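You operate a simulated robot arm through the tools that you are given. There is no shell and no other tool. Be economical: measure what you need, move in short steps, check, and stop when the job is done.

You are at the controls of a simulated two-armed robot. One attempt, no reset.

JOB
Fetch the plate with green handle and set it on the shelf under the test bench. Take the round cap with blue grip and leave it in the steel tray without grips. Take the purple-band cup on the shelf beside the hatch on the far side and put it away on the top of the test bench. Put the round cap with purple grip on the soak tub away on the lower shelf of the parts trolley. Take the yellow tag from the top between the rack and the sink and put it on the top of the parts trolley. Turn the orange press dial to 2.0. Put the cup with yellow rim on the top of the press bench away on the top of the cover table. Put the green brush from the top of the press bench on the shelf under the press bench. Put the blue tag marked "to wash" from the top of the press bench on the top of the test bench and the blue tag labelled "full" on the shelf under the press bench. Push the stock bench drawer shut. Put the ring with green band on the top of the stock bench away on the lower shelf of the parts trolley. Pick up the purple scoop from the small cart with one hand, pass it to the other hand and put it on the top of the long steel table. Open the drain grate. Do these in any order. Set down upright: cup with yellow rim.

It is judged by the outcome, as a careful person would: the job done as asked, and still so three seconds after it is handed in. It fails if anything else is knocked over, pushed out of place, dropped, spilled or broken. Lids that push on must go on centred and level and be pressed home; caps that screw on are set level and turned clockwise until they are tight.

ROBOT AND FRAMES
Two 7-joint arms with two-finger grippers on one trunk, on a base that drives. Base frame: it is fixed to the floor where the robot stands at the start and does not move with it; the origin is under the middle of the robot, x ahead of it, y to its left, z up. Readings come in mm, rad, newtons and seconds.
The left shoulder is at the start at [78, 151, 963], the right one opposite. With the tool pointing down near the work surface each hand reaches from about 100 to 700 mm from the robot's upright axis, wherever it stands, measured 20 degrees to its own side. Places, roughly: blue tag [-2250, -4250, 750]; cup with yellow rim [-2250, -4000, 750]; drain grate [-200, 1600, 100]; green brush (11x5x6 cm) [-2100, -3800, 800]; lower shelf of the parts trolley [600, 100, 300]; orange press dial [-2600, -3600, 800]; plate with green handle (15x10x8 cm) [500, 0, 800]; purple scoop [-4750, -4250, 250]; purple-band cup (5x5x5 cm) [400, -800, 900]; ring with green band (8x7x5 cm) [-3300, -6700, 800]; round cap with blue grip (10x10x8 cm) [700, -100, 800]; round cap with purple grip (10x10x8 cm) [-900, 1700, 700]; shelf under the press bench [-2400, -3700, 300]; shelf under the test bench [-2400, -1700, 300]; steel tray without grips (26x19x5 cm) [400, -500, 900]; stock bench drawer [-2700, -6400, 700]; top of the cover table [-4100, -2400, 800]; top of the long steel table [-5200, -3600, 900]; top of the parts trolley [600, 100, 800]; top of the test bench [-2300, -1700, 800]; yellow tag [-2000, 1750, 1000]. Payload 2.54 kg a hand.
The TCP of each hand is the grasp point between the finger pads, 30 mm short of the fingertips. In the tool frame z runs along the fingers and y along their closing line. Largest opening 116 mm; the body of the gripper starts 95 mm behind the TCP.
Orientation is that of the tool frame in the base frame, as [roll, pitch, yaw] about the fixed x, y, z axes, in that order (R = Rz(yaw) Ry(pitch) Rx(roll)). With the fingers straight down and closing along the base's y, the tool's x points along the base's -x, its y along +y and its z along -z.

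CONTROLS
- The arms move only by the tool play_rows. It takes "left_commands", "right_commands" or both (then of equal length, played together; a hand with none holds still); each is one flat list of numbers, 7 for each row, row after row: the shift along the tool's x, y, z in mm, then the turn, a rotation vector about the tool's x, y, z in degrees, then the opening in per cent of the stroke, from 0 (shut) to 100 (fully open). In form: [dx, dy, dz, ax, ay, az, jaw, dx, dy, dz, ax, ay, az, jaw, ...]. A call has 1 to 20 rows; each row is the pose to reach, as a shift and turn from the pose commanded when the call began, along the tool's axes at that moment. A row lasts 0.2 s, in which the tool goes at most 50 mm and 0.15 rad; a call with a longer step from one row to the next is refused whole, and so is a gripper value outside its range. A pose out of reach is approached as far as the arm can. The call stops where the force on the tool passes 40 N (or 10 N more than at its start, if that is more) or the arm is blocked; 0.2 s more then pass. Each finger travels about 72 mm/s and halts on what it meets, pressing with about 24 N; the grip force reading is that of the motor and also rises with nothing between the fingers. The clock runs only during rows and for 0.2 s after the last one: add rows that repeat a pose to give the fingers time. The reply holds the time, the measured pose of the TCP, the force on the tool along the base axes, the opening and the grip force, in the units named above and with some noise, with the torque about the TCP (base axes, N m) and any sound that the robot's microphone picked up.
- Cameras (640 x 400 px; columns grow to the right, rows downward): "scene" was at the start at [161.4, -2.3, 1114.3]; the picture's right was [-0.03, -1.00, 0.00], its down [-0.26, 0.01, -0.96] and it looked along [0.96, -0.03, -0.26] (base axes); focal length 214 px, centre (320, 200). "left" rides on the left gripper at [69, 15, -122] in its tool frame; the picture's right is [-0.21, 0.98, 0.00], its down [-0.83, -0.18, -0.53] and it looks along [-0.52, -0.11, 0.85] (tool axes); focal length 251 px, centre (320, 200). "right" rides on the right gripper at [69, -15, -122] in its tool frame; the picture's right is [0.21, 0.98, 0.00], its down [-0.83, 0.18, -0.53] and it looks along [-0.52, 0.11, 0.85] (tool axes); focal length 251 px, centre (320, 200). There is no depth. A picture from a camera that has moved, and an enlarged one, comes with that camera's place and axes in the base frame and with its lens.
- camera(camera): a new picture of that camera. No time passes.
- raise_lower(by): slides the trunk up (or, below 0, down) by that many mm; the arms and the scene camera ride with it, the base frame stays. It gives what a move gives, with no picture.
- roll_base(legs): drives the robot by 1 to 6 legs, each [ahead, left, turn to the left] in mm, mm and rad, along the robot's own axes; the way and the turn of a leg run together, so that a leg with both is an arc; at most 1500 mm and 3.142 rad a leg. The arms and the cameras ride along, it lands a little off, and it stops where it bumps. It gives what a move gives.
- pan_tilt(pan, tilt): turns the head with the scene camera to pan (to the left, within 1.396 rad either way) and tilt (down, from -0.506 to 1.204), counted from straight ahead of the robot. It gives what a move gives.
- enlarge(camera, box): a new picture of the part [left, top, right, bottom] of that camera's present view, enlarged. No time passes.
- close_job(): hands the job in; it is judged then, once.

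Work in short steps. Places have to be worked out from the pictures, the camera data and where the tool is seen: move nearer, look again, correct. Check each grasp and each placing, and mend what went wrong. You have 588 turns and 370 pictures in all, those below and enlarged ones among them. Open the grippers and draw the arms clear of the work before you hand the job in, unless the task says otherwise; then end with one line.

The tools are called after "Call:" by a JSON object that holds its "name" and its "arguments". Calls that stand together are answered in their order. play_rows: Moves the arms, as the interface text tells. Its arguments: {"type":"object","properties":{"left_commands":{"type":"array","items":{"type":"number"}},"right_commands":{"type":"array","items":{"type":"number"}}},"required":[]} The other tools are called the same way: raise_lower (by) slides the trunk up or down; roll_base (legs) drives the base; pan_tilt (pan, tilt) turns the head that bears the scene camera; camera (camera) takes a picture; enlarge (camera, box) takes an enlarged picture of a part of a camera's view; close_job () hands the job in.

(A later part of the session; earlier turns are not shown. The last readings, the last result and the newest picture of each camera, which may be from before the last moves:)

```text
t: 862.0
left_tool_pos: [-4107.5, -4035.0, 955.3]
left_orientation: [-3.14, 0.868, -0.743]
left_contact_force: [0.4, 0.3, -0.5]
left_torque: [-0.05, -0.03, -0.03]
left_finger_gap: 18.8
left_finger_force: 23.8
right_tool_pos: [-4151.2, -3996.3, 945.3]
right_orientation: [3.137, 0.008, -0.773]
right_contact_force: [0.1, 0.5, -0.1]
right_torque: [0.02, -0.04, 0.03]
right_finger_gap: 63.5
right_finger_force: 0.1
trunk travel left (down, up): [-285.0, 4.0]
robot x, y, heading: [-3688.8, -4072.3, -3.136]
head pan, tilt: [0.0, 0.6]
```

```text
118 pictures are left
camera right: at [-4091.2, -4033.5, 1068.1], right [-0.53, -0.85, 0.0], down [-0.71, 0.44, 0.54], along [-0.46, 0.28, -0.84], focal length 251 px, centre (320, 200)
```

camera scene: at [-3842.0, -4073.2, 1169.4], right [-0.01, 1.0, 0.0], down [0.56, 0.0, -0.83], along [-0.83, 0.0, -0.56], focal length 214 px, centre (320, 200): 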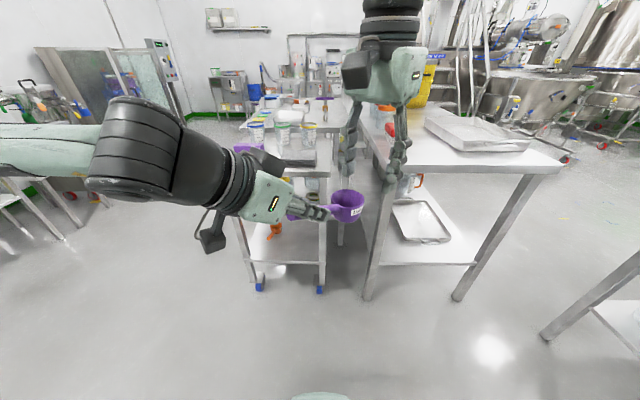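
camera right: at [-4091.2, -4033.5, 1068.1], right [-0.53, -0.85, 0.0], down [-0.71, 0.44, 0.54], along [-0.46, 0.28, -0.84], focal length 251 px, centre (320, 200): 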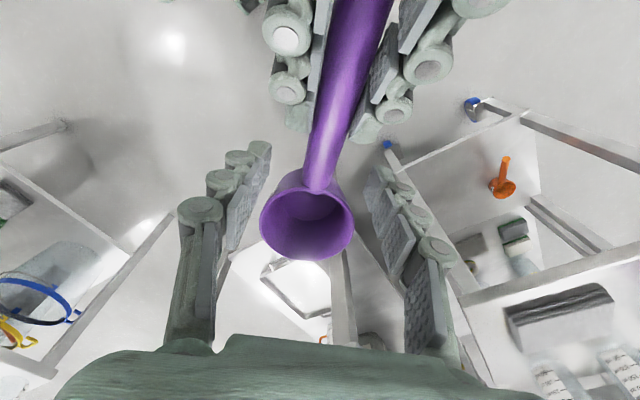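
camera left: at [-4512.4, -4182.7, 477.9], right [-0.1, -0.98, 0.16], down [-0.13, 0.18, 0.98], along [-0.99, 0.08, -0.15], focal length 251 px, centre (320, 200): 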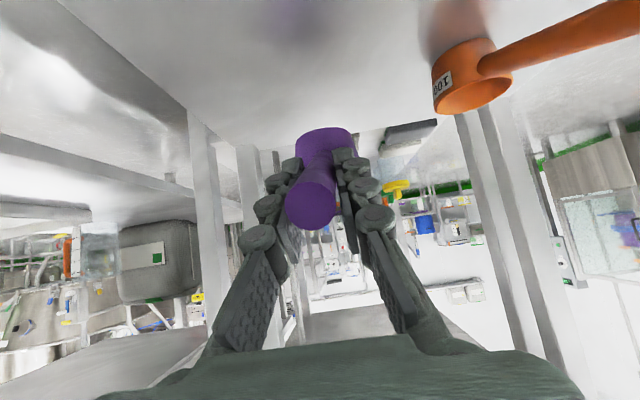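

Call:
{"name": "play_rows", "arguments": {"right_commands": [4, 0, 2, 0, 0, 0, 55, 8, 0, 6, 0, 0, 0, 55, 8, 0, 8, 0, 0, 0, 40, 8, 0, 8, 0, 0, 0, 25, 8, 0, 8, 0, 0, 0, 10, 8, 0, 8, 0, 0, 0, 0, 8, 0, 8, 0, 0, 0, 0]}}

Call:
{"name": "camera", "arguments": {"camera": "right"}}

```text
t: 863.6
left_tool_pos: [-4107.7, -4036.7, 954.2]
left_orientation: [3.141, 0.868, -0.742]
left_contact_force: [-4.7, -7.9, -0.4]
left_torque: [-0.21, -0.05, 0.09]
left_finger_gap: 18.7
left_finger_force: 23.7
right_tool_pos: [-4145.5, -4001.8, 938.3]
right_orientation: [3.139, 0.007, -0.769]
right_contact_force: [5.2, 7.6, -0.1]
right_torque: [0.0, 0.08, 0.35]
right_finger_gap: 18.3
right_finger_force: 24.1
trunk travel left (down, up): [-285.0, 4.0]
robot x, y, heading: [-3683.7, -4070.5, -3.139]
head pan, tilt: [0.0, 0.6]
```

```text
117 pictures are left
camera right: at [-4084.9, -4039.5, 1060.4], right [-0.53, -0.85, 0.0], down [-0.72, 0.44, 0.54], along [-0.46, 0.28, -0.84], focal length 251 px, centre (320, 200)
```

right: 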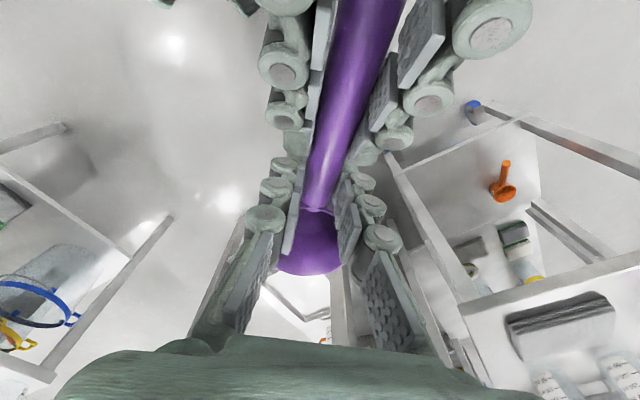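

Both hands hold the handle. Open the left and withdraw it.

Call:
{"name": "play_rows", "arguments": {"left_commands": [0, 0, 0, 0, 0, 0, 10, 0, 0, 0, 0, 0, 0, 25, 0, 0, 0, 0, 0, 0, 40, 0, 0, 0, 0, 0, 0, 45, 0, 0, -15, 0, 0, 0, 45, 0, 0, -40, 0, 0, 0, 45, 0, 0, -75, 0, 0, 0, 45, 0, 0, -115, 0, 0, 0, 45, 0, 40, -140, 0, 0, 0, 60]}}

Call:
{"name": "camera", "arguments": {"camera": "right"}}

Call:
{"name": "camera", "arguments": {"camera": "scene"}}

```text
t: 865.6
left_tool_pos: [-4078.6, -4134.7, 1065.5]
left_orientation: [-3.139, 0.868, -0.743]
left_contact_force: [0.6, -0.1, 0.5]
left_torque: [0.02, -0.01, 0.01]
left_finger_gap: 69.4
left_finger_force: 0.0
left hand out of reach, approached as far as the arm can: row 5, 6, 7, 8, 9
right_tool_pos: [-4144.8, -4002.9, 938.5]
right_orientation: [3.136, 0.009, -0.769]
right_contact_force: [-0.1, 0.1, -0.6]
right_torque: [0.0, -0.03, 0.04]
right_finger_gap: 18.4
right_finger_force: 23.8
trunk travel left (down, up): [-285.0, 4.0]
robot x, y, heading: [-3684.9, -4072.0, -3.133]
head pan, tilt: [0.0, 0.6]
```

```text
116 pictures are left
camera right: at [-4084.7, -4041.0, 1060.8], right [-0.53, -0.85, 0.0], down [-0.71, 0.44, 0.54], along [-0.46, 0.28, -0.84], focal length 251 px, centre (320, 200)
```

right: 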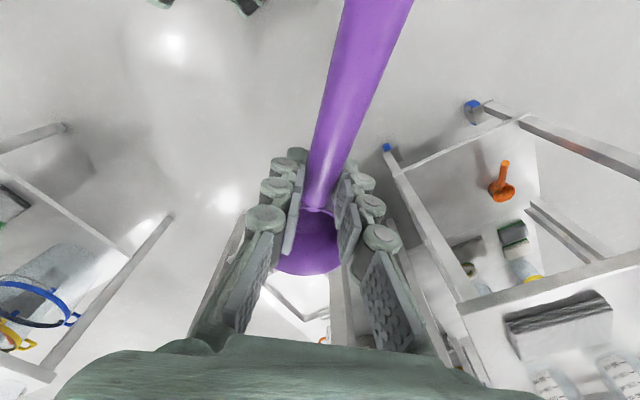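

```text
115 pictures are left
camera scene: at [-3842.3, -4073.8, 1169.2], right [-0.01, 1.0, 0.0], down [0.56, 0.0, -0.83], along [-0.83, 0.0, -0.56], focal length 214 px, centre (320, 200)
```

scene: 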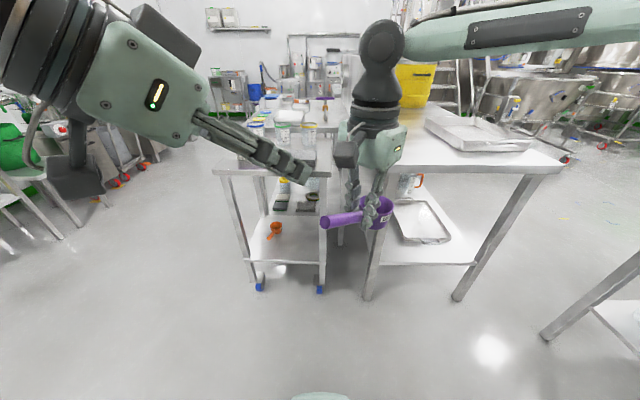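

Handover done. Raise the scoop and retract the left hand, then move in front of the long steel table.

Call:
{"name": "play_rows", "arguments": {"right_commands": [0, 0, -3, 0, 0, 0, 0, 0, 0, -9, 0, 0, 0, 0, 0, 0, -19, 0, 0, 0, 0, 0, 0, -33, 0, 0, 0, 0, 0, 0, -49, 0, 0, 0, 0, 0, 0, -65, 0, 0, 0, 0, 0, 0, -81, 0, 0, 0, 0, 0, 0, -97, 0, 0, 0, 0, 0, 0, -110, 0, 0, 0, 0], "left_commands": [0, 10, -10, 0, 5, 0, 80, 0, 20, -20, 0, 10, 0, 100, 0, 30, -30, 0, 16, 0, 100, 0, 45, -40, 0, 22, 0, 100, 0, 60, -40, 0, 28, 0, 100, 0, 75, -40, 0, 34, 0, 100, 0, 90, -40, 0, 40, 0, 100, 0, 100, -40, 0, 45, 0, 100, 0, 110, -40, 0, 49, 0, 100]}}

Call:
{"name": "roll_base", "arguments": {"legs": [[0, -420, 0]]}}

Call:
{"name": "pan_tilt", "arguments": {"pan": -0.1, "tilt": 0.45}}

Call:
{"name": "camera", "arguments": {"camera": "scene"}}

```text
t: 867.6
left_tool_pos: [-4131.2, -4237.0, 1093.3]
left_orientation: [-3.141, 0.011, -0.743]
left_contact_force: [-0.6, -0.7, -0.8]
left_torque: [0.0, 0.01, 0.01]
left_finger_gap: 116.1
left_finger_force: 0.0
right_tool_pos: [-4148.9, -3992.4, 1039.4]
right_orientation: [3.136, 0.008, -0.77]
right_contact_force: [-0.1, 0.0, 0.1]
right_torque: [-0.01, -0.06, -0.03]
right_finger_gap: 18.2
right_finger_force: 23.5
right hand out of reach, approached as far as the arm can: row 7, 8, 9
trunk travel left (down, up): [-285.0, 4.0]
robot x, y, heading: [-3689.0, -4070.6, -3.137]
head pan, tilt: [0.0, 0.6]
```

```text
t: 872.2
left_tool_pos: [-4132.1, -3814.8, 1092.4]
left_orientation: [-3.139, 0.014, -0.744]
left_contact_force: [0.8, -1.0, -0.5]
left_torque: [-0.03, -0.03, -0.01]
left_finger_gap: 116.1
left_finger_force: 0.2
right_tool_pos: [-4151.4, -3573.2, 1037.6]
right_orientation: [3.136, 0.007, -0.771]
right_contact_force: [0.1, -0.4, -0.8]
right_torque: [0.01, -0.02, -0.01]
right_finger_gap: 17.9
right_finger_force: 24.3
trunk travel left (down, up): [-285.0, 4.0]
robot x, y, heading: [-3691.5, -3653.5, -3.135]
head pan, tilt: [0.0, 0.6]
```

```text
t: 872.9
left_tool_pos: [-4133.9, -3814.8, 1091.6]
left_orientation: [-3.14, 0.015, -0.744]
left_contact_force: [0.4, 0.6, 0.2]
left_torque: [0.01, 0.0, -0.01]
left_finger_gap: 116.0
left_finger_force: 0.2
right_tool_pos: [-4150.9, -3572.1, 1038.4]
right_orientation: [3.138, 0.007, -0.77]
right_contact_force: [-0.3, 0.6, -0.1]
right_torque: [-0.01, -0.01, 0.02]
right_finger_gap: 18.4
right_finger_force: 23.7
trunk travel left (down, up): [-285.0, 4.0]
robot x, y, heading: [-3688.0, -3651.6, -3.137]
head pan, tilt: [-0.099, 0.45]
```

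```text
114 pictures are left
camera scene: at [-3847.8, -3643.0, 1182.7], right [0.1, 1.0, 0.0], down [0.43, -0.04, -0.9], along [-0.9, 0.09, -0.44], focal length 214 px, centre (320, 200)
```

scene: 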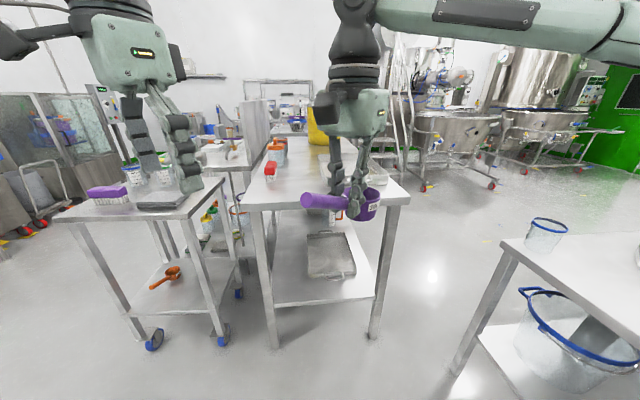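

Call:
{"name": "enlarge", "arguments": {"camera": "scene", "box": [230, 110, 430, 230]}}

Call:
{"name": "camera", "arguments": {"camera": "right"}}

```text
3.20 times, centred on (330, 170) of scene
camera zoom: at [-3847.8, -3643.0, 1182.7], right [0.1, 1.0, 0.0], down [0.43, -0.04, -0.9], along [-0.9, 0.09, -0.44], focal length 686 px, centre (288, 296)
```

zoom: 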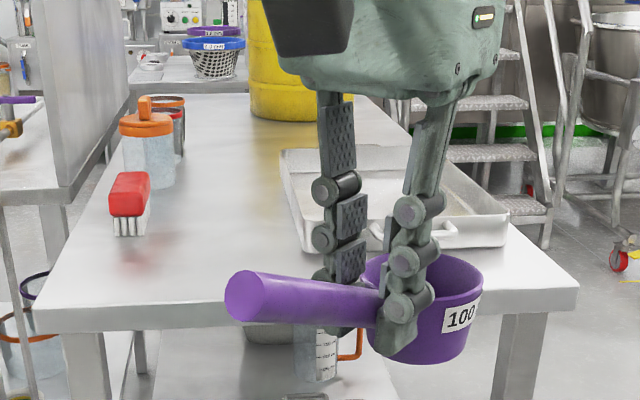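

```text
112 pictures are left
camera right: at [-4091.5, -3610.1, 1160.1], right [-0.53, -0.85, 0.0], down [-0.71, 0.45, 0.54], along [-0.46, 0.28, -0.84], focal length 251 px, centre (320, 200)
```

right: 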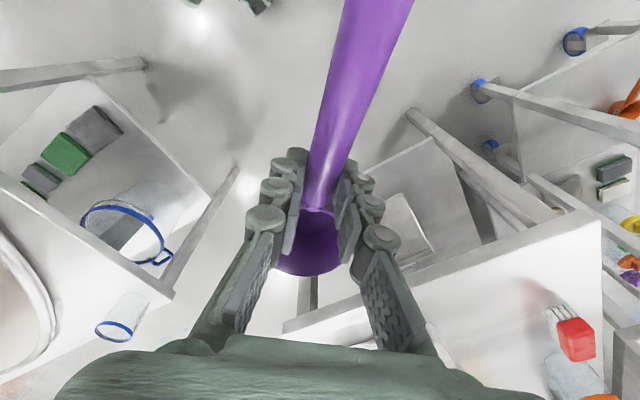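

Long table: top z≈888, near edge x≈-4452. Target for the scoop ≈(-4540,-3670), clear of the red brush and tray. Drive in.

Call:
{"name": "roll_base", "arguments": {"legs": [[385, 98, 0]]}}

Call:
{"name": "camera", "arguments": {"camera": "right"}}

Call:
{"name": "camera", "arguments": {"camera": "scene"}}

```text
t: 875.4
left_tool_pos: [-4519.3, -3911.2, 1092.7]
left_orientation: [-3.14, 0.015, -0.748]
left_contact_force: [0.4, -0.4, -0.2]
left_torque: [0.01, -0.04, 0.0]
left_finger_gap: 116.0
left_finger_force: 0.1
right_tool_pos: [-4537.5, -3670.3, 1037.5]
right_orientation: [3.136, 0.007, -0.776]
right_contact_force: [-0.3, -0.3, -1.4]
right_torque: [0.0, -0.04, -0.01]
right_finger_gap: 18.2
right_finger_force: 23.8
trunk travel left (down, up): [-285.0, 4.0]
robot x, y, heading: [-4074.7, -3751.1, -3.142]
head pan, tilt: [-0.099, 0.45]
```

```text
111 pictures are left
camera right: at [-4476.7, -3706.8, 1160.0], right [-0.53, -0.85, 0.0], down [-0.71, 0.45, 0.54], along [-0.46, 0.28, -0.84], focal length 251 px, centre (320, 200)
```

right: 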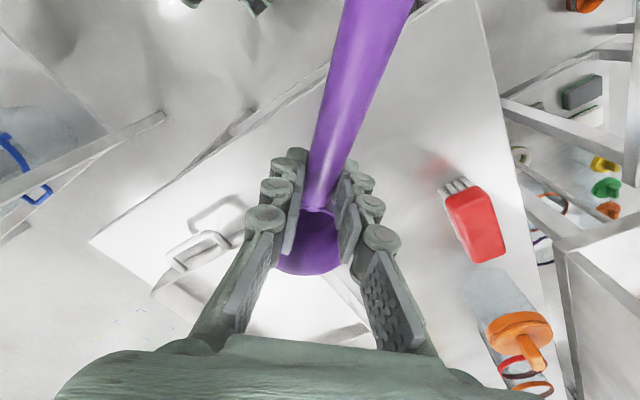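

```text
110 pictures are left
camera scene: at [-4233.3, -3740.6, 1182.6], right [0.1, 1.0, 0.0], down [0.43, -0.04, -0.9], along [-0.9, 0.09, -0.44], focal length 214 px, centre (320, 200)
```

scene: 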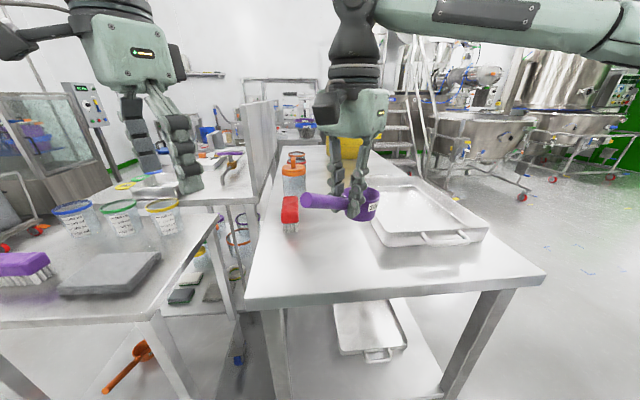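

Clear spot. Lower the scoop.

Call:
{"name": "play_rows", "arguments": {"right_commands": [0, 0, 3, 0, 0, 0, 0, 0, 0, 9, 0, 0, 0, 0, 0, 0, 18, 0, 0, 0, 0, 0, 0, 30, 0, 0, 0, 0, 0, 0, 42, 0, 0, 0, 0, 0, 0, 52, 0, 0, 0, 0, 0, 0, 58, 0, 0, 0, 0]}}

Call:
{"name": "play_rows", "arguments": {"right_commands": [0, 0, 3, 0, 0, 0, 0, 0, 0, 6, 0, 0, 0, 0, 0, 0, 9, 0, 0, 0, 0, 0, 0, 12, 0, 0, 0, 0]}}

Call:
{"name": "enlarge", "arguments": {"camera": "scene", "box": [240, 140, 460, 310]}}

```text
t: 877.0
left_tool_pos: [-4518.7, -3910.2, 1092.1]
left_orientation: [-3.139, 0.014, -0.749]
left_contact_force: [0.3, -0.1, -1.0]
left_torque: [-0.01, -0.03, 0.0]
left_finger_gap: 115.9
left_finger_force: 0.1
right_tool_pos: [-4536.3, -3668.8, 980.3]
right_orientation: [3.138, 0.006, -0.775]
right_contact_force: [0.5, -0.7, -0.5]
right_torque: [-0.06, -0.03, 0.02]
right_finger_gap: 18.2
right_finger_force: 24.2
trunk travel left (down, up): [-285.0, 4.0]
robot x, y, heading: [-4073.9, -3748.8, -3.142]
head pan, tilt: [-0.099, 0.45]
```

```text
t: 878.0
left_tool_pos: [-4519.6, -3911.7, 1091.7]
left_orientation: [-3.14, 0.014, -0.749]
left_contact_force: [0.2, -0.8, 0.6]
left_torque: [0.04, 0.03, -0.01]
left_finger_gap: 115.9
left_finger_force: 0.0
right_tool_pos: [-4536.1, -3668.9, 968.7]
right_orientation: [3.137, 0.006, -0.776]
right_contact_force: [0.2, 0.5, 0.3]
right_torque: [-0.03, -0.02, 0.0]
right_finger_gap: 18.0
right_finger_force: 24.3
trunk travel left (down, up): [-285.0, 4.0]
robot x, y, heading: [-4071.7, -3746.7, -3.141]
head pan, tilt: [-0.099, 0.45]
```

```text
2.35 times, centred on (350, 225) of scene
camera zoom: at [-4232.9, -3740.5, 1182.7], right [0.1, 1.0, 0.0], down [0.43, -0.04, -0.9], along [-0.9, 0.09, -0.44], focal length 505 px, centre (249, 141)
```

zoom: 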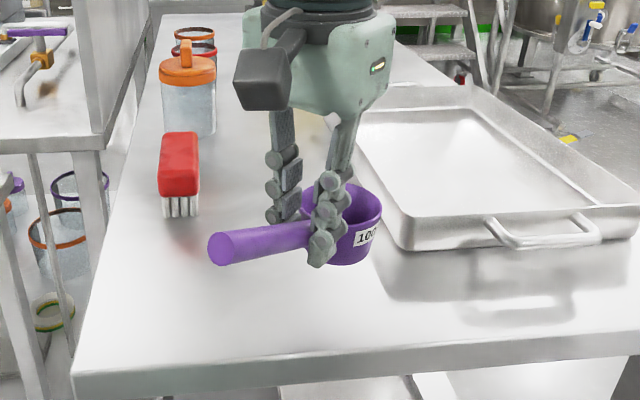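

Call:
{"name": "play_rows", "arguments": {"right_commands": [0, 0, 3, 0, 0, 0, 0, 0, 0, 6, 0, 0, 0, 0, 0, 0, 9, 0, 0, 0, 0, 0, 0, 11, 0, 0, 0, 0]}}

Call:
{"name": "play_rows", "arguments": {"right_commands": [0, 0, 3, 0, 0, 0, 0, 0, 0, 6, 0, 0, 0, 0, 0, 0, 9, 0, 0, 0, 0]}}

Call:
{"name": "enlarge", "arguments": {"camera": "scene", "box": [240, 140, 460, 310]}}

```text
t: 879.0
left_tool_pos: [-4518.7, -3910.9, 1093.3]
left_orientation: [-3.138, 0.014, -0.75]
left_contact_force: [-0.5, -0.3, 0.0]
left_torque: [0.03, -0.01, 0.0]
left_finger_gap: 116.0
left_finger_force: 0.0
right_tool_pos: [-4537.4, -3669.3, 956.1]
right_orientation: [3.136, 0.007, -0.774]
right_contact_force: [0.1, -0.2, -0.2]
right_torque: [0.02, -0.07, -0.03]
right_finger_gap: 18.2
right_finger_force: 24.5
trunk travel left (down, up): [-285.0, 4.0]
robot x, y, heading: [-4073.2, -3750.6, -3.141]
head pan, tilt: [-0.099, 0.45]
```

```text
t: 879.8
left_tool_pos: [-4518.5, -3911.6, 1091.6]
left_orientation: [-3.14, 0.014, -0.749]
left_contact_force: [-0.4, 0.8, -0.1]
left_torque: [-0.02, 0.01, 0.0]
left_finger_gap: 115.7
left_finger_force: 0.0
right_tool_pos: [-4536.6, -3668.4, 947.7]
right_orientation: [3.136, 0.007, -0.774]
right_contact_force: [-0.3, -0.1, -0.7]
right_torque: [-0.01, -0.01, -0.02]
right_finger_gap: 18.1
right_finger_force: 24.1
trunk travel left (down, up): [-285.0, 4.0]
robot x, y, heading: [-4072.9, -3752.7, -3.14]
head pan, tilt: [-0.099, 0.45]
```

```text
2.35 times, centred on (350, 225) of scene
camera zoom: at [-4232.9, -3740.5, 1182.7], right [0.1, 1.0, 0.0], down [0.43, -0.04, -0.9], along [-0.9, 0.09, -0.44], focal length 505 px, centre (249, 141)
```

zoom: 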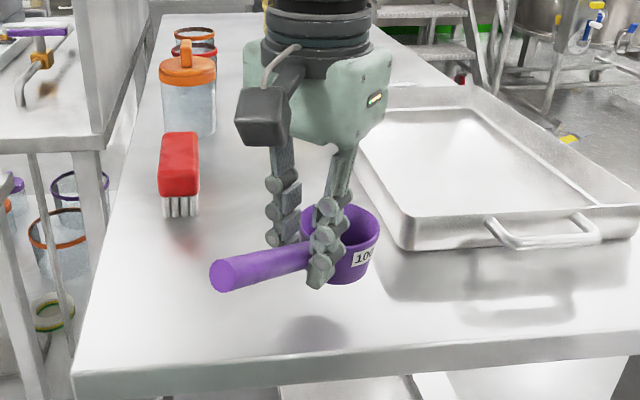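

The table is lower (z≈839, edge x≈-4513). Move 60 mm further in, then continue lowering.

Call:
{"name": "roll_base", "arguments": {"legs": [[58, 0, 0]]}}

Call:
{"name": "play_rows", "arguments": {"right_commands": [0, 0, 3, 0, 0, 0, 0, 0, 0, 8, 0, 0, 0, 0, 0, 0, 14, 0, 0, 0, 0, 0, 0, 20, 0, 0, 0, 0, 0, 0, 24, 0, 0, 0, 0]}}

Call:
{"name": "play_rows", "arguments": {"right_commands": [0, 0, 3, 0, 0, 0, 0, 0, 0, 6, 0, 0, 0, 0, 0, 0, 9, 0, 0, 0, 0]}}

Call:
{"name": "enlarge", "arguments": {"camera": "scene", "box": [240, 140, 460, 310]}}

```text
t: 880.8
left_tool_pos: [-4577.0, -3911.2, 1092.0]
left_orientation: [-3.139, 0.014, -0.749]
left_contact_force: [0.2, 0.8, 0.2]
left_torque: [-0.02, -0.03, -0.02]
left_finger_gap: 115.9
left_finger_force: 0.0
right_tool_pos: [-4595.1, -3668.4, 948.3]
right_orientation: [3.136, 0.005, -0.775]
right_contact_force: [0.0, -0.6, -1.2]
right_torque: [-0.01, -0.03, 0.0]
right_finger_gap: 18.1
right_finger_force: 24.6
trunk travel left (down, up): [-285.0, 4.0]
robot x, y, heading: [-4129.9, -3749.3, -3.143]
head pan, tilt: [-0.099, 0.45]
```

```text
t: 882.0
left_tool_pos: [-4574.7, -3911.0, 1092.8]
left_orientation: [-3.14, 0.014, -0.749]
left_contact_force: [-0.1, 0.5, 0.4]
left_torque: [0.0, 0.02, 0.01]
left_finger_gap: 115.9
left_finger_force: 0.1
right_tool_pos: [-4593.0, -3668.5, 925.0]
right_orientation: [3.136, 0.006, -0.775]
right_contact_force: [0.0, -0.7, -1.0]
right_torque: [-0.02, 0.0, -0.01]
right_finger_gap: 18.2
right_finger_force: 24.2
trunk travel left (down, up): [-285.0, 4.0]
robot x, y, heading: [-4129.9, -3746.7, -3.144]
head pan, tilt: [-0.099, 0.45]
```

```text
t: 882.8
left_tool_pos: [-4574.4, -3912.3, 1092.0]
left_orientation: [3.14, 0.016, -0.749]
left_contact_force: [0.5, -0.7, -0.3]
left_torque: [-0.01, 0.0, 0.0]
left_finger_gap: 115.8
left_finger_force: 0.1
right_tool_pos: [-4594.4, -3667.8, 916.6]
right_orientation: [3.133, 0.007, -0.775]
right_contact_force: [1.8, 1.1, 10.1]
right_torque: [0.47, 0.45, -0.02]
right_finger_gap: 18.4
right_finger_force: 24.4
trunk travel left (down, up): [-285.0, 4.0]
robot x, y, heading: [-4130.8, -3752.3, -3.14]
head pan, tilt: [-0.099, 0.45]
```

```text
2.35 times, centred on (350, 225) of scene
camera zoom: at [-4289.2, -3740.6, 1183.1], right [0.1, 1.0, 0.0], down [0.43, -0.04, -0.9], along [-0.9, 0.09, -0.43], focal length 505 px, centre (249, 141)
```

zoom: 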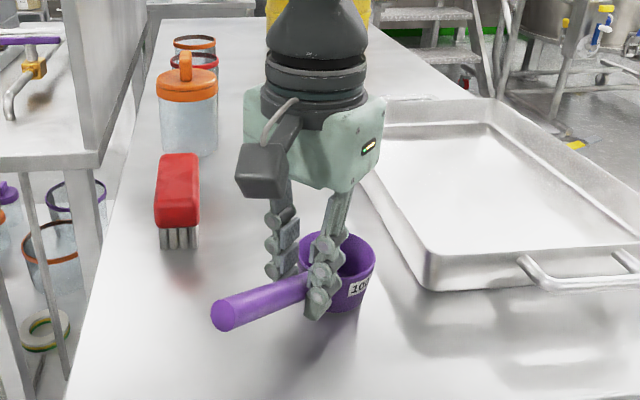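

Contact with the table. Release and raise.

Call:
{"name": "play_rows", "arguments": {"right_commands": [0, 0, -1, 0, 0, 0, 15, 0, 0, -1, 0, 0, 0, 30, 0, 0, -1, 0, 0, 0, 42, 0, 0, -1, 0, 0, 0, 42, 0, 0, -20, 0, 0, 0, 42, 0, 0, -55, 0, 0, 0, 42, 0, 0, -95, 0, 0, 0, 60, 0, 0, -120, 0, 0, 0, 100]}}

Call:
{"name": "enlarge", "arguments": {"camera": "scene", "box": [240, 140, 460, 310]}}

```text
t: 884.6
left_tool_pos: [-4575.9, -3911.0, 1091.7]
left_orientation: [-3.139, 0.013, -0.748]
left_contact_force: [-0.3, 0.7, 0.3]
left_torque: [-0.03, -0.06, -0.03]
left_finger_gap: 116.0
left_finger_force: 0.0
right_tool_pos: [-4593.3, -3669.4, 1036.0]
right_orientation: [3.136, 0.008, -0.773]
right_contact_force: [-0.8, 0.4, 0.8]
right_torque: [0.0, -0.02, 0.01]
right_finger_gap: 114.8
right_finger_force: 0.0
trunk travel left (down, up): [-285.0, 4.0]
robot x, y, heading: [-4133.4, -3750.3, -3.14]
head pan, tilt: [-0.099, 0.45]
```

```text
2.35 times, centred on (350, 225) of scene
camera zoom: at [-4290.2, -3740.5, 1182.7], right [0.1, 1.0, 0.0], down [0.43, -0.04, -0.9], along [-0.9, 0.09, -0.44], focal length 505 px, centre (249, 141)
```

zoom: 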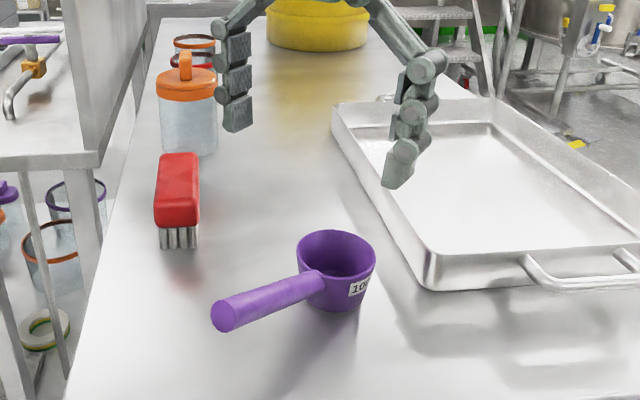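

Scoop is on the long table. Back off, neutralise both hands, and head south to the stock bench.

Call:
{"name": "roll_base", "arguments": {"legs": [[-450, 0, 0]]}}

Call:
{"name": "play_rows", "arguments": {"left_commands": [5, 5, 0, 0, 0, -8, 100, 10, 10, 0, 0, 0, -16, 100, 15, 15, 0, 0, 0, -24, 100, 20, 20, 0, 0, 0, -32, 100, 25, 20, 0, 0, 0, -38, 100, 30, 20, 0, 0, 0, -43, 100], "right_commands": [5, -15, 0, 0, 0, -8, 100, 10, -30, 0, 0, 0, -16, 100, 15, -45, 0, 0, 0, -24, 100, 20, -60, 0, 0, 0, -32, 100, 25, -70, 0, 0, 0, -38, 100, 30, -80, 0, 0, 0, -44, 100]}}

Call:
{"name": "roll_base", "arguments": {"legs": [[-300, 0, 0], [0, 0, 1.57], [1300, 0, 0]]}}

Call:
{"name": "pan_tilt", "arguments": {"pan": 0.0, "tilt": 0.3}}

Call:
{"name": "camera", "arguments": {"camera": "scene"}}

```text
t: 887.3
left_tool_pos: [-4122.6, -3912.0, 1092.9]
left_orientation: [-3.14, 0.014, -0.744]
left_contact_force: [0.4, 0.3, 0.3]
left_torque: [0.0, 0.01, -0.03]
left_finger_gap: 116.0
left_finger_force: 0.1
right_tool_pos: [-4139.2, -3670.8, 1034.0]
right_orientation: [3.135, 0.005, -0.774]
right_contact_force: [0.4, 0.8, -0.7]
right_torque: [-0.02, 0.07, -0.01]
right_finger_gap: 116.2
right_finger_force: 0.1
trunk travel left (down, up): [-285.0, 4.0]
robot x, y, heading: [-3678.2, -3749.8, -3.135]
head pan, tilt: [-0.099, 0.45]
```

```text
t: 888.7
left_tool_pos: [-4113.3, -3946.6, 1092.3]
left_orientation: [-3.132, 0.01, 0.005]
left_contact_force: [-1.6, 0.0, -0.9]
left_torque: [-0.06, 0.02, 0.04]
left_finger_gap: 115.9
left_finger_force: 0.1
right_tool_pos: [-4061.7, -3634.1, 1035.1]
right_orientation: [-3.141, 0.011, -0.002]
right_contact_force: [0.5, -0.6, 0.8]
right_torque: [-0.02, 0.01, 0.03]
right_finger_gap: 116.0
right_finger_force: 0.0
trunk travel left (down, up): [-285.0, 4.0]
robot x, y, heading: [-3677.5, -3747.8, -3.14]
head pan, tilt: [-0.099, 0.45]
```

```text
t: 900.8
left_tool_pos: [-3194.0, -5479.4, 1091.8]
left_orientation: [-3.13, 0.009, 1.561]
left_contact_force: [-0.5, -0.2, 0.0]
left_torque: [0.05, -0.02, 0.0]
left_finger_gap: 116.1
left_finger_force: 0.0
right_tool_pos: [-3506.9, -5425.1, 1034.3]
right_orientation: [3.141, 0.009, 1.551]
right_contact_force: [0.3, 0.0, 0.5]
right_torque: [-0.01, 0.04, 0.0]
right_finger_gap: 116.0
right_finger_force: 0.0
trunk travel left (down, up): [-285.0, 4.0]
robot x, y, heading: [-3383.3, -5039.1, -1.584]
head pan, tilt: [-0.099, 0.45]
```

```text
t: 901.5
left_tool_pos: [-3193.4, -5480.2, 1091.5]
left_orientation: [-3.131, 0.008, 1.562]
left_contact_force: [-0.5, -0.5, -0.1]
left_torque: [0.0, 0.02, -0.03]
left_finger_gap: 116.2
left_finger_force: 0.0
right_tool_pos: [-3506.3, -5424.6, 1035.2]
right_orientation: [3.141, 0.009, 1.553]
right_contact_force: [-0.3, 0.1, -0.1]
right_torque: [0.03, -0.01, 0.02]
right_finger_gap: 115.9
right_finger_force: 0.1
trunk travel left (down, up): [-285.0, 4.0]
robot x, y, heading: [-3383.7, -5038.1, -1.584]
head pan, tilt: [0.0, 0.3]
```

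```text
105 pictures are left
camera scene: at [-3387.1, -5202.2, 1196.6], right [-1.0, 0.01, 0.0], down [0.0, 0.3, -0.96], along [-0.01, -0.96, -0.3], focal length 214 px, centre (320, 200)
```

scene: 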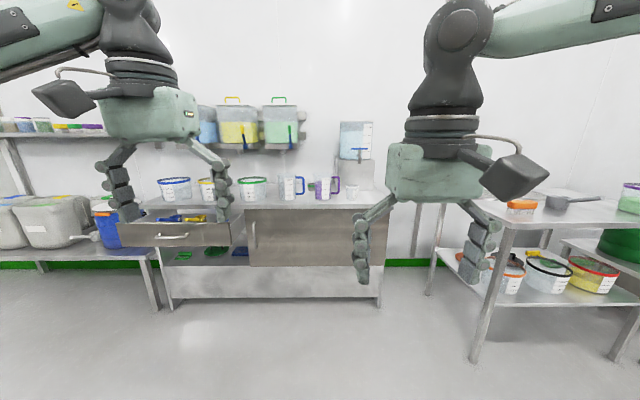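

Call:
{"name": "enlarge", "arguments": {"camera": "scene", "box": [120, 160, 400, 310]}}

```text
2.29 times, centred on (260, 235) of scene
camera zoom: at [-3387.1, -5202.2, 1196.6], right [-1.0, 0.01, 0.0], down [0.0, 0.3, -0.96], along [-0.01, -0.96, -0.3], focal length 490 px, centre (457, 120)
```

zoom: 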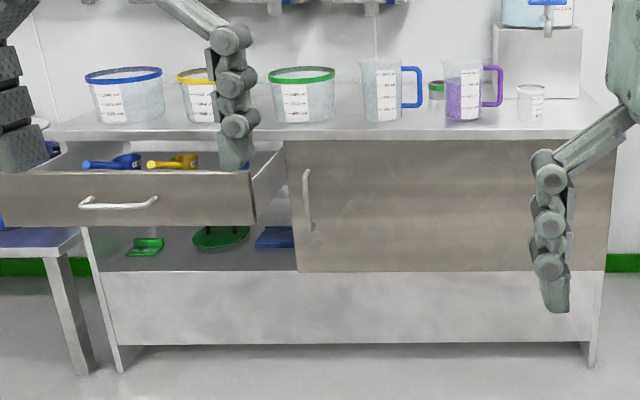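

The drawer (left) stands open; the green-band ring is the small one at the back (~(-3340,-6700)). First the drawer: move in front of it.

Call:
{"name": "roll_base", "arguments": {"legs": [[350, 760, 0.014]]}}

Call:
{"name": "pan_tilt", "arguments": {"pan": -0.1, "tilt": 0.5}}

Call:
{"name": "camera", "arguments": {"camera": "scene"}}

```text
t: 909.2
left_tool_pos: [-2425.1, -5832.3, 1092.0]
left_orientation: [-3.13, 0.01, 1.574]
left_contact_force: [-0.1, 0.0, 0.2]
left_torque: [0.02, -0.02, -0.01]
left_finger_gap: 116.1
left_finger_force: 0.1
right_tool_pos: [-2738.4, -5781.5, 1033.5]
right_orientation: [3.141, 0.009, 1.566]
right_contact_force: [-0.3, -0.4, -0.4]
right_torque: [-0.02, 0.03, 0.0]
right_finger_gap: 116.3
right_finger_force: 0.0
trunk travel left (down, up): [-285.0, 4.0]
robot x, y, heading: [-2623.2, -5394.5, -1.567]
head pan, tilt: [0.0, 0.3]
```

```text
t: 909.9
left_tool_pos: [-2425.2, -5832.6, 1092.0]
left_orientation: [-3.132, 0.009, 1.575]
left_contact_force: [0.5, -0.3, -0.1]
left_torque: [-0.02, 0.01, 0.02]
left_finger_gap: 116.1
left_finger_force: 0.0
right_tool_pos: [-2737.7, -5782.1, 1034.8]
right_orientation: [-3.141, 0.009, 1.566]
right_contact_force: [-0.1, -0.1, 0.7]
right_torque: [-0.04, -0.03, 0.0]
right_finger_gap: 116.0
right_finger_force: 0.0
trunk travel left (down, up): [-285.0, 4.0]
robot x, y, heading: [-2621.4, -5394.5, -1.567]
head pan, tilt: [-0.099, 0.499]
```

```text
103 pictures are left
camera scene: at [-2631.5, -5554.7, 1178.3], right [-1.0, 0.1, 0.0], down [0.05, 0.48, -0.88], along [-0.08, -0.87, -0.48], focal length 214 px, centre (320, 200)
```

scene: 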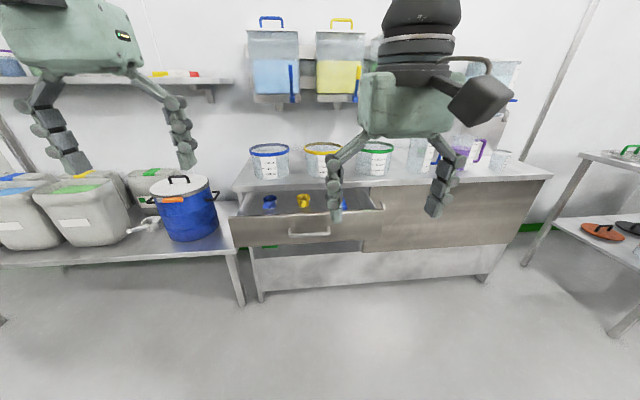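

Drawer handle at ≈(-2645,-6191,696), panel z 602–758. I'll push just above the handle with closed fingertips, hand tilted 60° forward. Pre-pose the right hand.

Call:
{"name": "play_rows", "arguments": {"right_commands": [-12, 0, 35, 0, -7, 0, 60, -24, 0, 70, 0, -14, 0, 30, -36, 0, 105, 0, -21, 0, 0, -48, 0, 140, 0, -28, 0, 0, -60, 0, 175, 0, -35, 0, 0, -72, 0, 210, 0, -42, 0, 0, -84, 0, 245, 0, -50, 0, 0, -95, 0, 285, 0, -58, 0, 0, -95, 0, 290, 0, -60, 0, 0]}}

Call:
{"name": "roll_base", "arguments": {"legs": [[150, 93, 0]]}}

Call:
{"name": "camera", "arguments": {"camera": "scene"}}

```text
t: 911.9
left_tool_pos: [-2425.8, -5833.0, 1091.9]
left_orientation: [-3.13, 0.009, 1.574]
left_contact_force: [0.5, 0.4, 0.0]
left_torque: [-0.04, -0.02, 0.01]
left_finger_gap: 115.9
left_finger_force: 0.0
right_tool_pos: [-2788.7, -5892.9, 796.9]
right_orientation: [3.139, 1.056, 1.565]
right_contact_force: [1.0, -1.8, -0.1]
right_torque: [0.0, -0.05, 0.02]
right_finger_gap: 0.0
right_finger_force: 24.1
right hand out of reach, approached as far as the arm can: row 6, 7, 8, 9
trunk travel left (down, up): [-285.0, 4.0]
robot x, y, heading: [-2621.7, -5396.8, -1.569]
head pan, tilt: [-0.099, 0.499]
```

```text
t: 913.5
left_tool_pos: [-2331.4, -5980.8, 1091.4]
left_orientation: [-3.131, 0.009, 1.578]
left_contact_force: [0.0, 0.6, -0.4]
left_torque: [0.0, 0.03, 0.01]
left_finger_gap: 115.9
left_finger_force: 0.0
right_tool_pos: [-2693.2, -6041.4, 797.9]
right_orientation: [3.141, 1.052, 1.569]
right_contact_force: [-0.1, -0.9, 0.1]
right_torque: [-0.03, 0.0, 0.03]
right_finger_gap: 0.0
right_finger_force: 24.0
trunk travel left (down, up): [-285.0, 4.0]
robot x, y, heading: [-2527.2, -5544.0, -1.567]
head pan, tilt: [-0.099, 0.499]
```

```text
102 pictures are left
camera scene: at [-2537.9, -5703.4, 1178.2], right [-1.0, 0.09, 0.0], down [0.04, 0.48, -0.88], along [-0.08, -0.87, -0.48], focal length 214 px, centre (320, 200)
```

scene: 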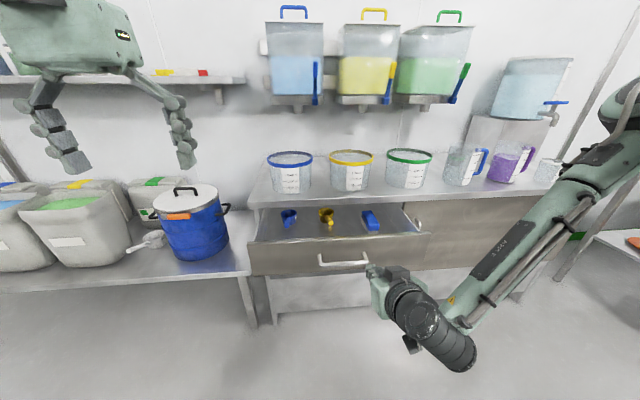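

Call:
{"name": "raise_lower", "arguments": {"by": -52}}

Call:
{"name": "roll_base", "arguments": {"legs": [[120, 43, 0]]}}

Call:
{"name": "camera", "arguments": {"camera": "scene"}}

```text
t: 914.4
left_tool_pos: [-2331.5, -5980.9, 1040.2]
left_orientation: [-3.131, 0.011, 1.578]
left_contact_force: [0.0, -0.1, -0.3]
left_torque: [-0.03, 0.01, 0.02]
left_finger_gap: 115.8
left_finger_force: 0.1
right_tool_pos: [-2695.1, -6040.6, 746.5]
right_orientation: [-3.142, 1.054, 1.567]
right_contact_force: [-0.2, 0.5, 0.9]
right_torque: [0.0, 0.02, 0.0]
right_finger_gap: 0.1
right_finger_force: 23.8
trunk travel left (down, up): [-233.0, 56.0]
robot x, y, heading: [-2525.6, -5544.5, -1.567]
head pan, tilt: [-0.099, 0.499]
```

```text
t: 915.7
left_tool_pos: [-2287.5, -6099.9, 1039.1]
left_orientation: [-3.132, 0.007, 1.577]
left_contact_force: [0.0, -0.9, -0.4]
left_torque: [0.05, -0.02, -0.02]
left_finger_gap: 115.9
left_finger_force: 0.1
right_tool_pos: [-2651.9, -6160.4, 745.0]
right_orientation: [-3.141, 1.055, 1.569]
right_contact_force: [-0.1, -0.5, 0.1]
right_torque: [0.01, 0.03, -0.01]
right_finger_gap: 0.0
right_finger_force: 23.7
trunk travel left (down, up): [-233.0, 56.0]
robot x, y, heading: [-2485.5, -5664.5, -1.568]
head pan, tilt: [-0.099, 0.499]
```

```text
101 pictures are left
camera scene: at [-2494.6, -5822.8, 1126.2], right [-1.0, 0.1, 0.0], down [0.05, 0.48, -0.88], along [-0.08, -0.87, -0.48], focal length 214 px, centre (320, 200)
```

scene: 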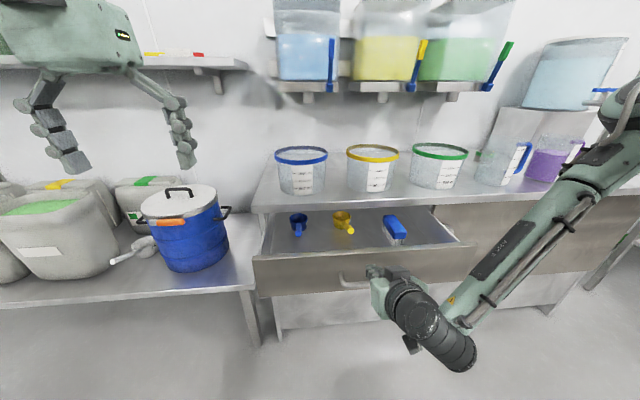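

Push the drawer by driving forward in steps.

Call:
{"name": "roll_base", "arguments": {"legs": [[80, 0, 0]]}}

Call:
{"name": "roll_base", "arguments": {"legs": [[50, 0, 0]]}}

Call:
{"name": "camera", "arguments": {"camera": "scene"}}

```text
t: 916.8
left_tool_pos: [-2286.8, -6179.4, 1040.6]
left_orientation: [-3.13, 0.008, 1.578]
left_contact_force: [0.5, 0.5, -0.1]
left_torque: [0.05, 0.02, 0.02]
left_finger_gap: 116.2
left_finger_force: 0.1
right_tool_pos: [-2650.7, -6239.8, 745.2]
right_orientation: [-3.141, 1.054, 1.569]
right_contact_force: [0.2, 0.4, -0.3]
right_torque: [0.02, 0.02, 0.02]
right_finger_gap: 0.2
right_finger_force: 28.9
trunk travel left (down, up): [-233.0, 56.0]
robot x, y, heading: [-2487.2, -5744.8, -1.567]
head pan, tilt: [-0.099, 0.499]
```

```text
t: 917.7
left_tool_pos: [-2286.9, -6227.6, 1039.2]
left_orientation: [-3.132, 0.009, 1.577]
left_contact_force: [-0.8, -0.9, 0.6]
left_torque: [0.04, 0.05, -0.01]
left_finger_gap: 115.7
left_finger_force: 0.0
right_tool_pos: [-2650.8, -6288.7, 744.3]
right_orientation: [3.141, 1.052, 1.569]
right_contact_force: [-0.5, 0.5, 0.2]
right_torque: [-0.02, -0.01, 0.0]
right_finger_gap: 0.0
right_finger_force: 29.0
trunk travel left (down, up): [-233.0, 56.0]
robot x, y, heading: [-2484.0, -5792.3, -1.562]
head pan, tilt: [-0.099, 0.499]
```

```text
100 pictures are left
camera scene: at [-2494.2, -5951.1, 1126.1], right [-1.0, 0.1, 0.0], down [0.05, 0.48, -0.88], along [-0.08, -0.87, -0.48], focal length 214 px, centre (320, 200)
```

scene: 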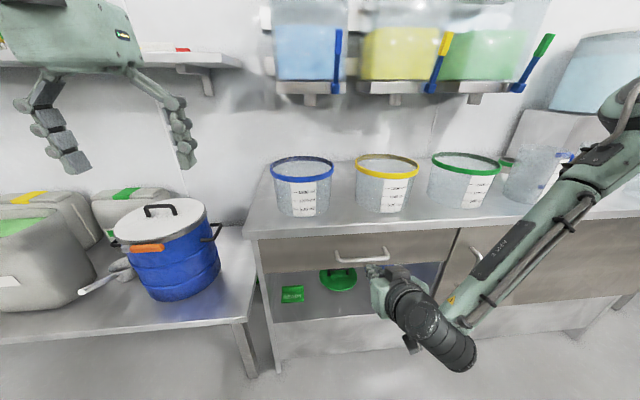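

Nearly shut; push a bit more to seat it.

Call:
{"name": "roll_base", "arguments": {"legs": [[30, 0, 0]]}}

Call:
{"name": "enlarge", "arguments": {"camera": "scene", "box": [230, 170, 510, 340]}}

```text
t: 918.5
left_tool_pos: [-2287.8, -6257.7, 1039.6]
left_orientation: [-3.129, 0.009, 1.577]
left_contact_force: [0.7, -0.3, 0.0]
left_torque: [0.02, 0.01, 0.03]
left_finger_gap: 115.8
left_finger_force: 0.1
right_tool_pos: [-2649.5, -6317.7, 744.8]
right_orientation: [-3.14, 1.057, 1.567]
right_contact_force: [0.1, 0.8, -0.6]
right_torque: [-0.01, -0.02, 0.0]
right_finger_gap: 0.1
right_finger_force: 28.3
trunk travel left (down, up): [-233.0, 56.0]
robot x, y, heading: [-2484.4, -5821.3, -1.568]
head pan, tilt: [-0.099, 0.499]
```

```text
2.29 times, centred on (370, 255) of scene
camera zoom: at [-2494.1, -5980.9, 1126.1], right [-1.0, 0.1, 0.0], down [0.05, 0.48, -0.88], along [-0.08, -0.87, -0.48], focal length 490 px, centre (206, 74)
```

zoom: 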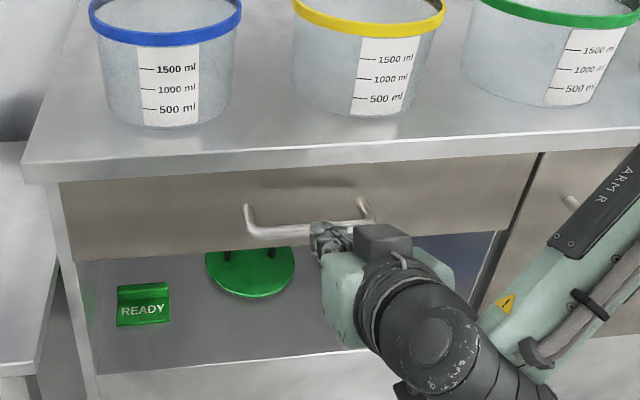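

Call:
{"name": "roll_base", "arguments": {"legs": [[25, 0, 0]]}}

Call:
{"name": "enlarge", "arguments": {"camera": "scene", "box": [230, 170, 510, 340]}}

```text
t: 919.3
left_tool_pos: [-2287.5, -6283.3, 1038.7]
left_orientation: [-3.131, 0.009, 1.577]
left_contact_force: [0.7, -0.5, -0.5]
left_torque: [0.04, 0.0, 0.02]
left_finger_gap: 115.8
left_finger_force: 0.1
right_tool_pos: [-2650.0, -6343.9, 745.0]
right_orientation: [3.141, 1.055, 1.567]
right_contact_force: [0.3, 0.0, 0.1]
right_torque: [-0.01, -0.01, -0.04]
right_finger_gap: 0.0
right_finger_force: 28.7
trunk travel left (down, up): [-233.0, 56.0]
robot x, y, heading: [-2486.0, -5847.7, -1.566]
head pan, tilt: [-0.099, 0.499]
```

```text
2.29 times, centred on (370, 255) of scene
camera zoom: at [-2494.1, -6005.8, 1126.1], right [-1.0, 0.1, 0.0], down [0.05, 0.48, -0.88], along [-0.08, -0.87, -0.48], focal length 490 px, centre (206, 74)
```

zoom: 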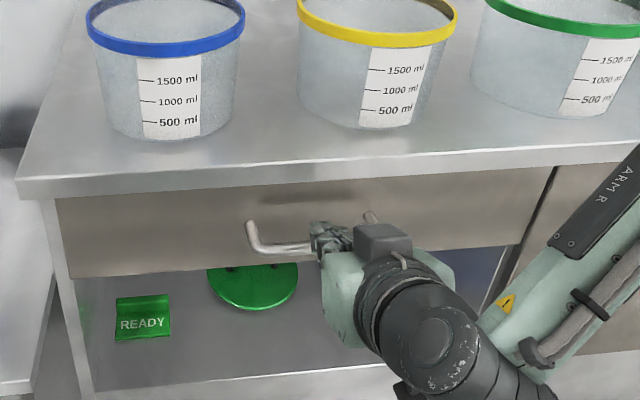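

Call:
{"name": "roll_base", "arguments": {"legs": [[25, 0, 0]]}}

Call:
{"name": "roll_base", "arguments": {"legs": [[20, 0, 0]]}}

Call:
{"name": "enlarge", "arguments": {"camera": "scene", "box": [230, 170, 510, 340]}}

```text
t: 920.1
left_tool_pos: [-2287.8, -6308.9, 1039.0]
left_orientation: [-3.132, 0.009, 1.577]
left_contact_force: [-0.6, -0.3, -0.2]
left_torque: [0.05, -0.02, -0.01]
left_finger_gap: 116.1
left_finger_force: 0.1
right_tool_pos: [-2649.8, -6369.7, 745.5]
right_orientation: [3.141, 1.054, 1.568]
right_contact_force: [0.2, 0.1, -0.4]
right_torque: [0.0, 0.01, -0.03]
right_finger_gap: 0.1
right_finger_force: 28.3
trunk travel left (down, up): [-233.0, 56.0]
robot x, y, heading: [-2486.0, -5873.1, -1.569]
head pan, tilt: [-0.099, 0.499]
```

```text
t: 920.9
left_tool_pos: [-2287.6, -6327.0, 1038.5]
left_orientation: [-3.13, 0.009, 1.578]
left_contact_force: [0.0, -0.7, 0.3]
left_torque: [-0.01, 0.0, 0.02]
left_finger_gap: 116.0
left_finger_force: 0.1
right_tool_pos: [-2650.3, -6387.5, 745.6]
right_orientation: [3.141, 1.054, 1.569]
right_contact_force: [1.0, 7.0, -3.5]
right_torque: [0.14, 0.0, 0.02]
right_finger_gap: 6.0
right_finger_force: 28.4
trunk travel left (down, up): [-233.0, 56.0]
robot x, y, heading: [-2482.3, -5891.9, -1.565]
head pan, tilt: [-0.099, 0.499]
```

```text
2.29 times, centred on (370, 255) of scene
camera zoom: at [-2493.9, -6050.0, 1126.2], right [-1.0, 0.1, 0.0], down [0.05, 0.48, -0.88], along [-0.08, -0.87, -0.48], focal length 490 px, centre (206, 74)
```

zoom: 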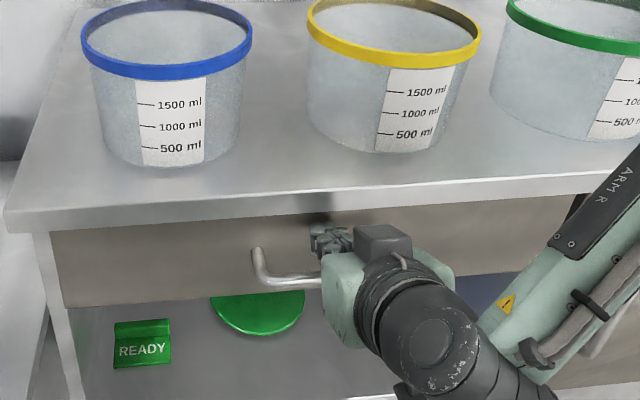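

Contact force appears now — the drawer had already glided shut. A last small push to be sure.

Call:
{"name": "roll_base", "arguments": {"legs": [[12, 0, 0]]}}

Call:
{"name": "roll_base", "arguments": {"legs": [[-250, 0, 0]]}}

Call:
{"name": "enlarge", "arguments": {"camera": "scene", "box": [220, 140, 520, 330]}}

```text
t: 921.7
left_tool_pos: [-2288.0, -6336.1, 1040.0]
left_orientation: [-3.129, 0.01, 1.578]
left_contact_force: [0.0, -0.4, -0.6]
left_torque: [0.0, 0.01, -0.01]
left_finger_gap: 115.7
left_finger_force: 0.0
right_tool_pos: [-2650.6, -6388.5, 741.0]
right_orientation: [-3.14, 1.034, 1.572]
right_contact_force: [0.7, 4.2, 0.6]
right_torque: [-0.07, -0.01, 0.04]
right_finger_gap: 6.0
right_finger_force: 28.7
trunk travel left (down, up): [-233.0, 56.0]
robot x, y, heading: [-2483.2, -5896.5, -1.567]
head pan, tilt: [-0.099, 0.499]
stopped in leg 1: the force on the tool passed its limit at 56 N (the readings are from after the stop); the commanded pose is now the measured one
```

```text
t: 923.5
left_tool_pos: [-2288.3, -6087.5, 1040.6]
left_orientation: [-3.129, 0.011, 1.578]
left_contact_force: [0.4, 0.6, -0.2]
left_torque: [-0.03, 0.01, 0.0]
left_finger_gap: 116.1
left_finger_force: 0.0
right_tool_pos: [-2651.1, -6140.4, 742.5]
right_orientation: [-3.141, 1.037, 1.573]
right_contact_force: [-0.1, 0.5, -0.2]
right_torque: [0.01, -0.01, -0.03]
right_finger_gap: 0.1
right_finger_force: 28.9
trunk travel left (down, up): [-233.0, 56.0]
robot x, y, heading: [-2489.6, -5653.5, -1.569]
head pan, tilt: [-0.099, 0.499]
```

```text
2.11 times, centred on (370, 235) of scene
camera zoom: at [-2494.8, -5808.4, 1126.4], right [-1.0, 0.1, 0.0], down [0.05, 0.48, -0.88], along [-0.08, -0.87, -0.48], focal length 452 px, centre (215, 126)
```

zoom: 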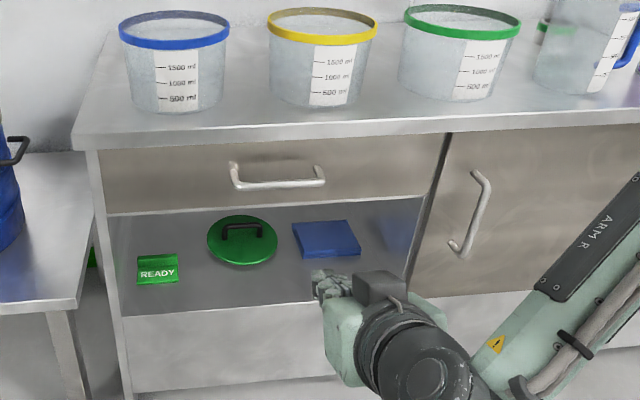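

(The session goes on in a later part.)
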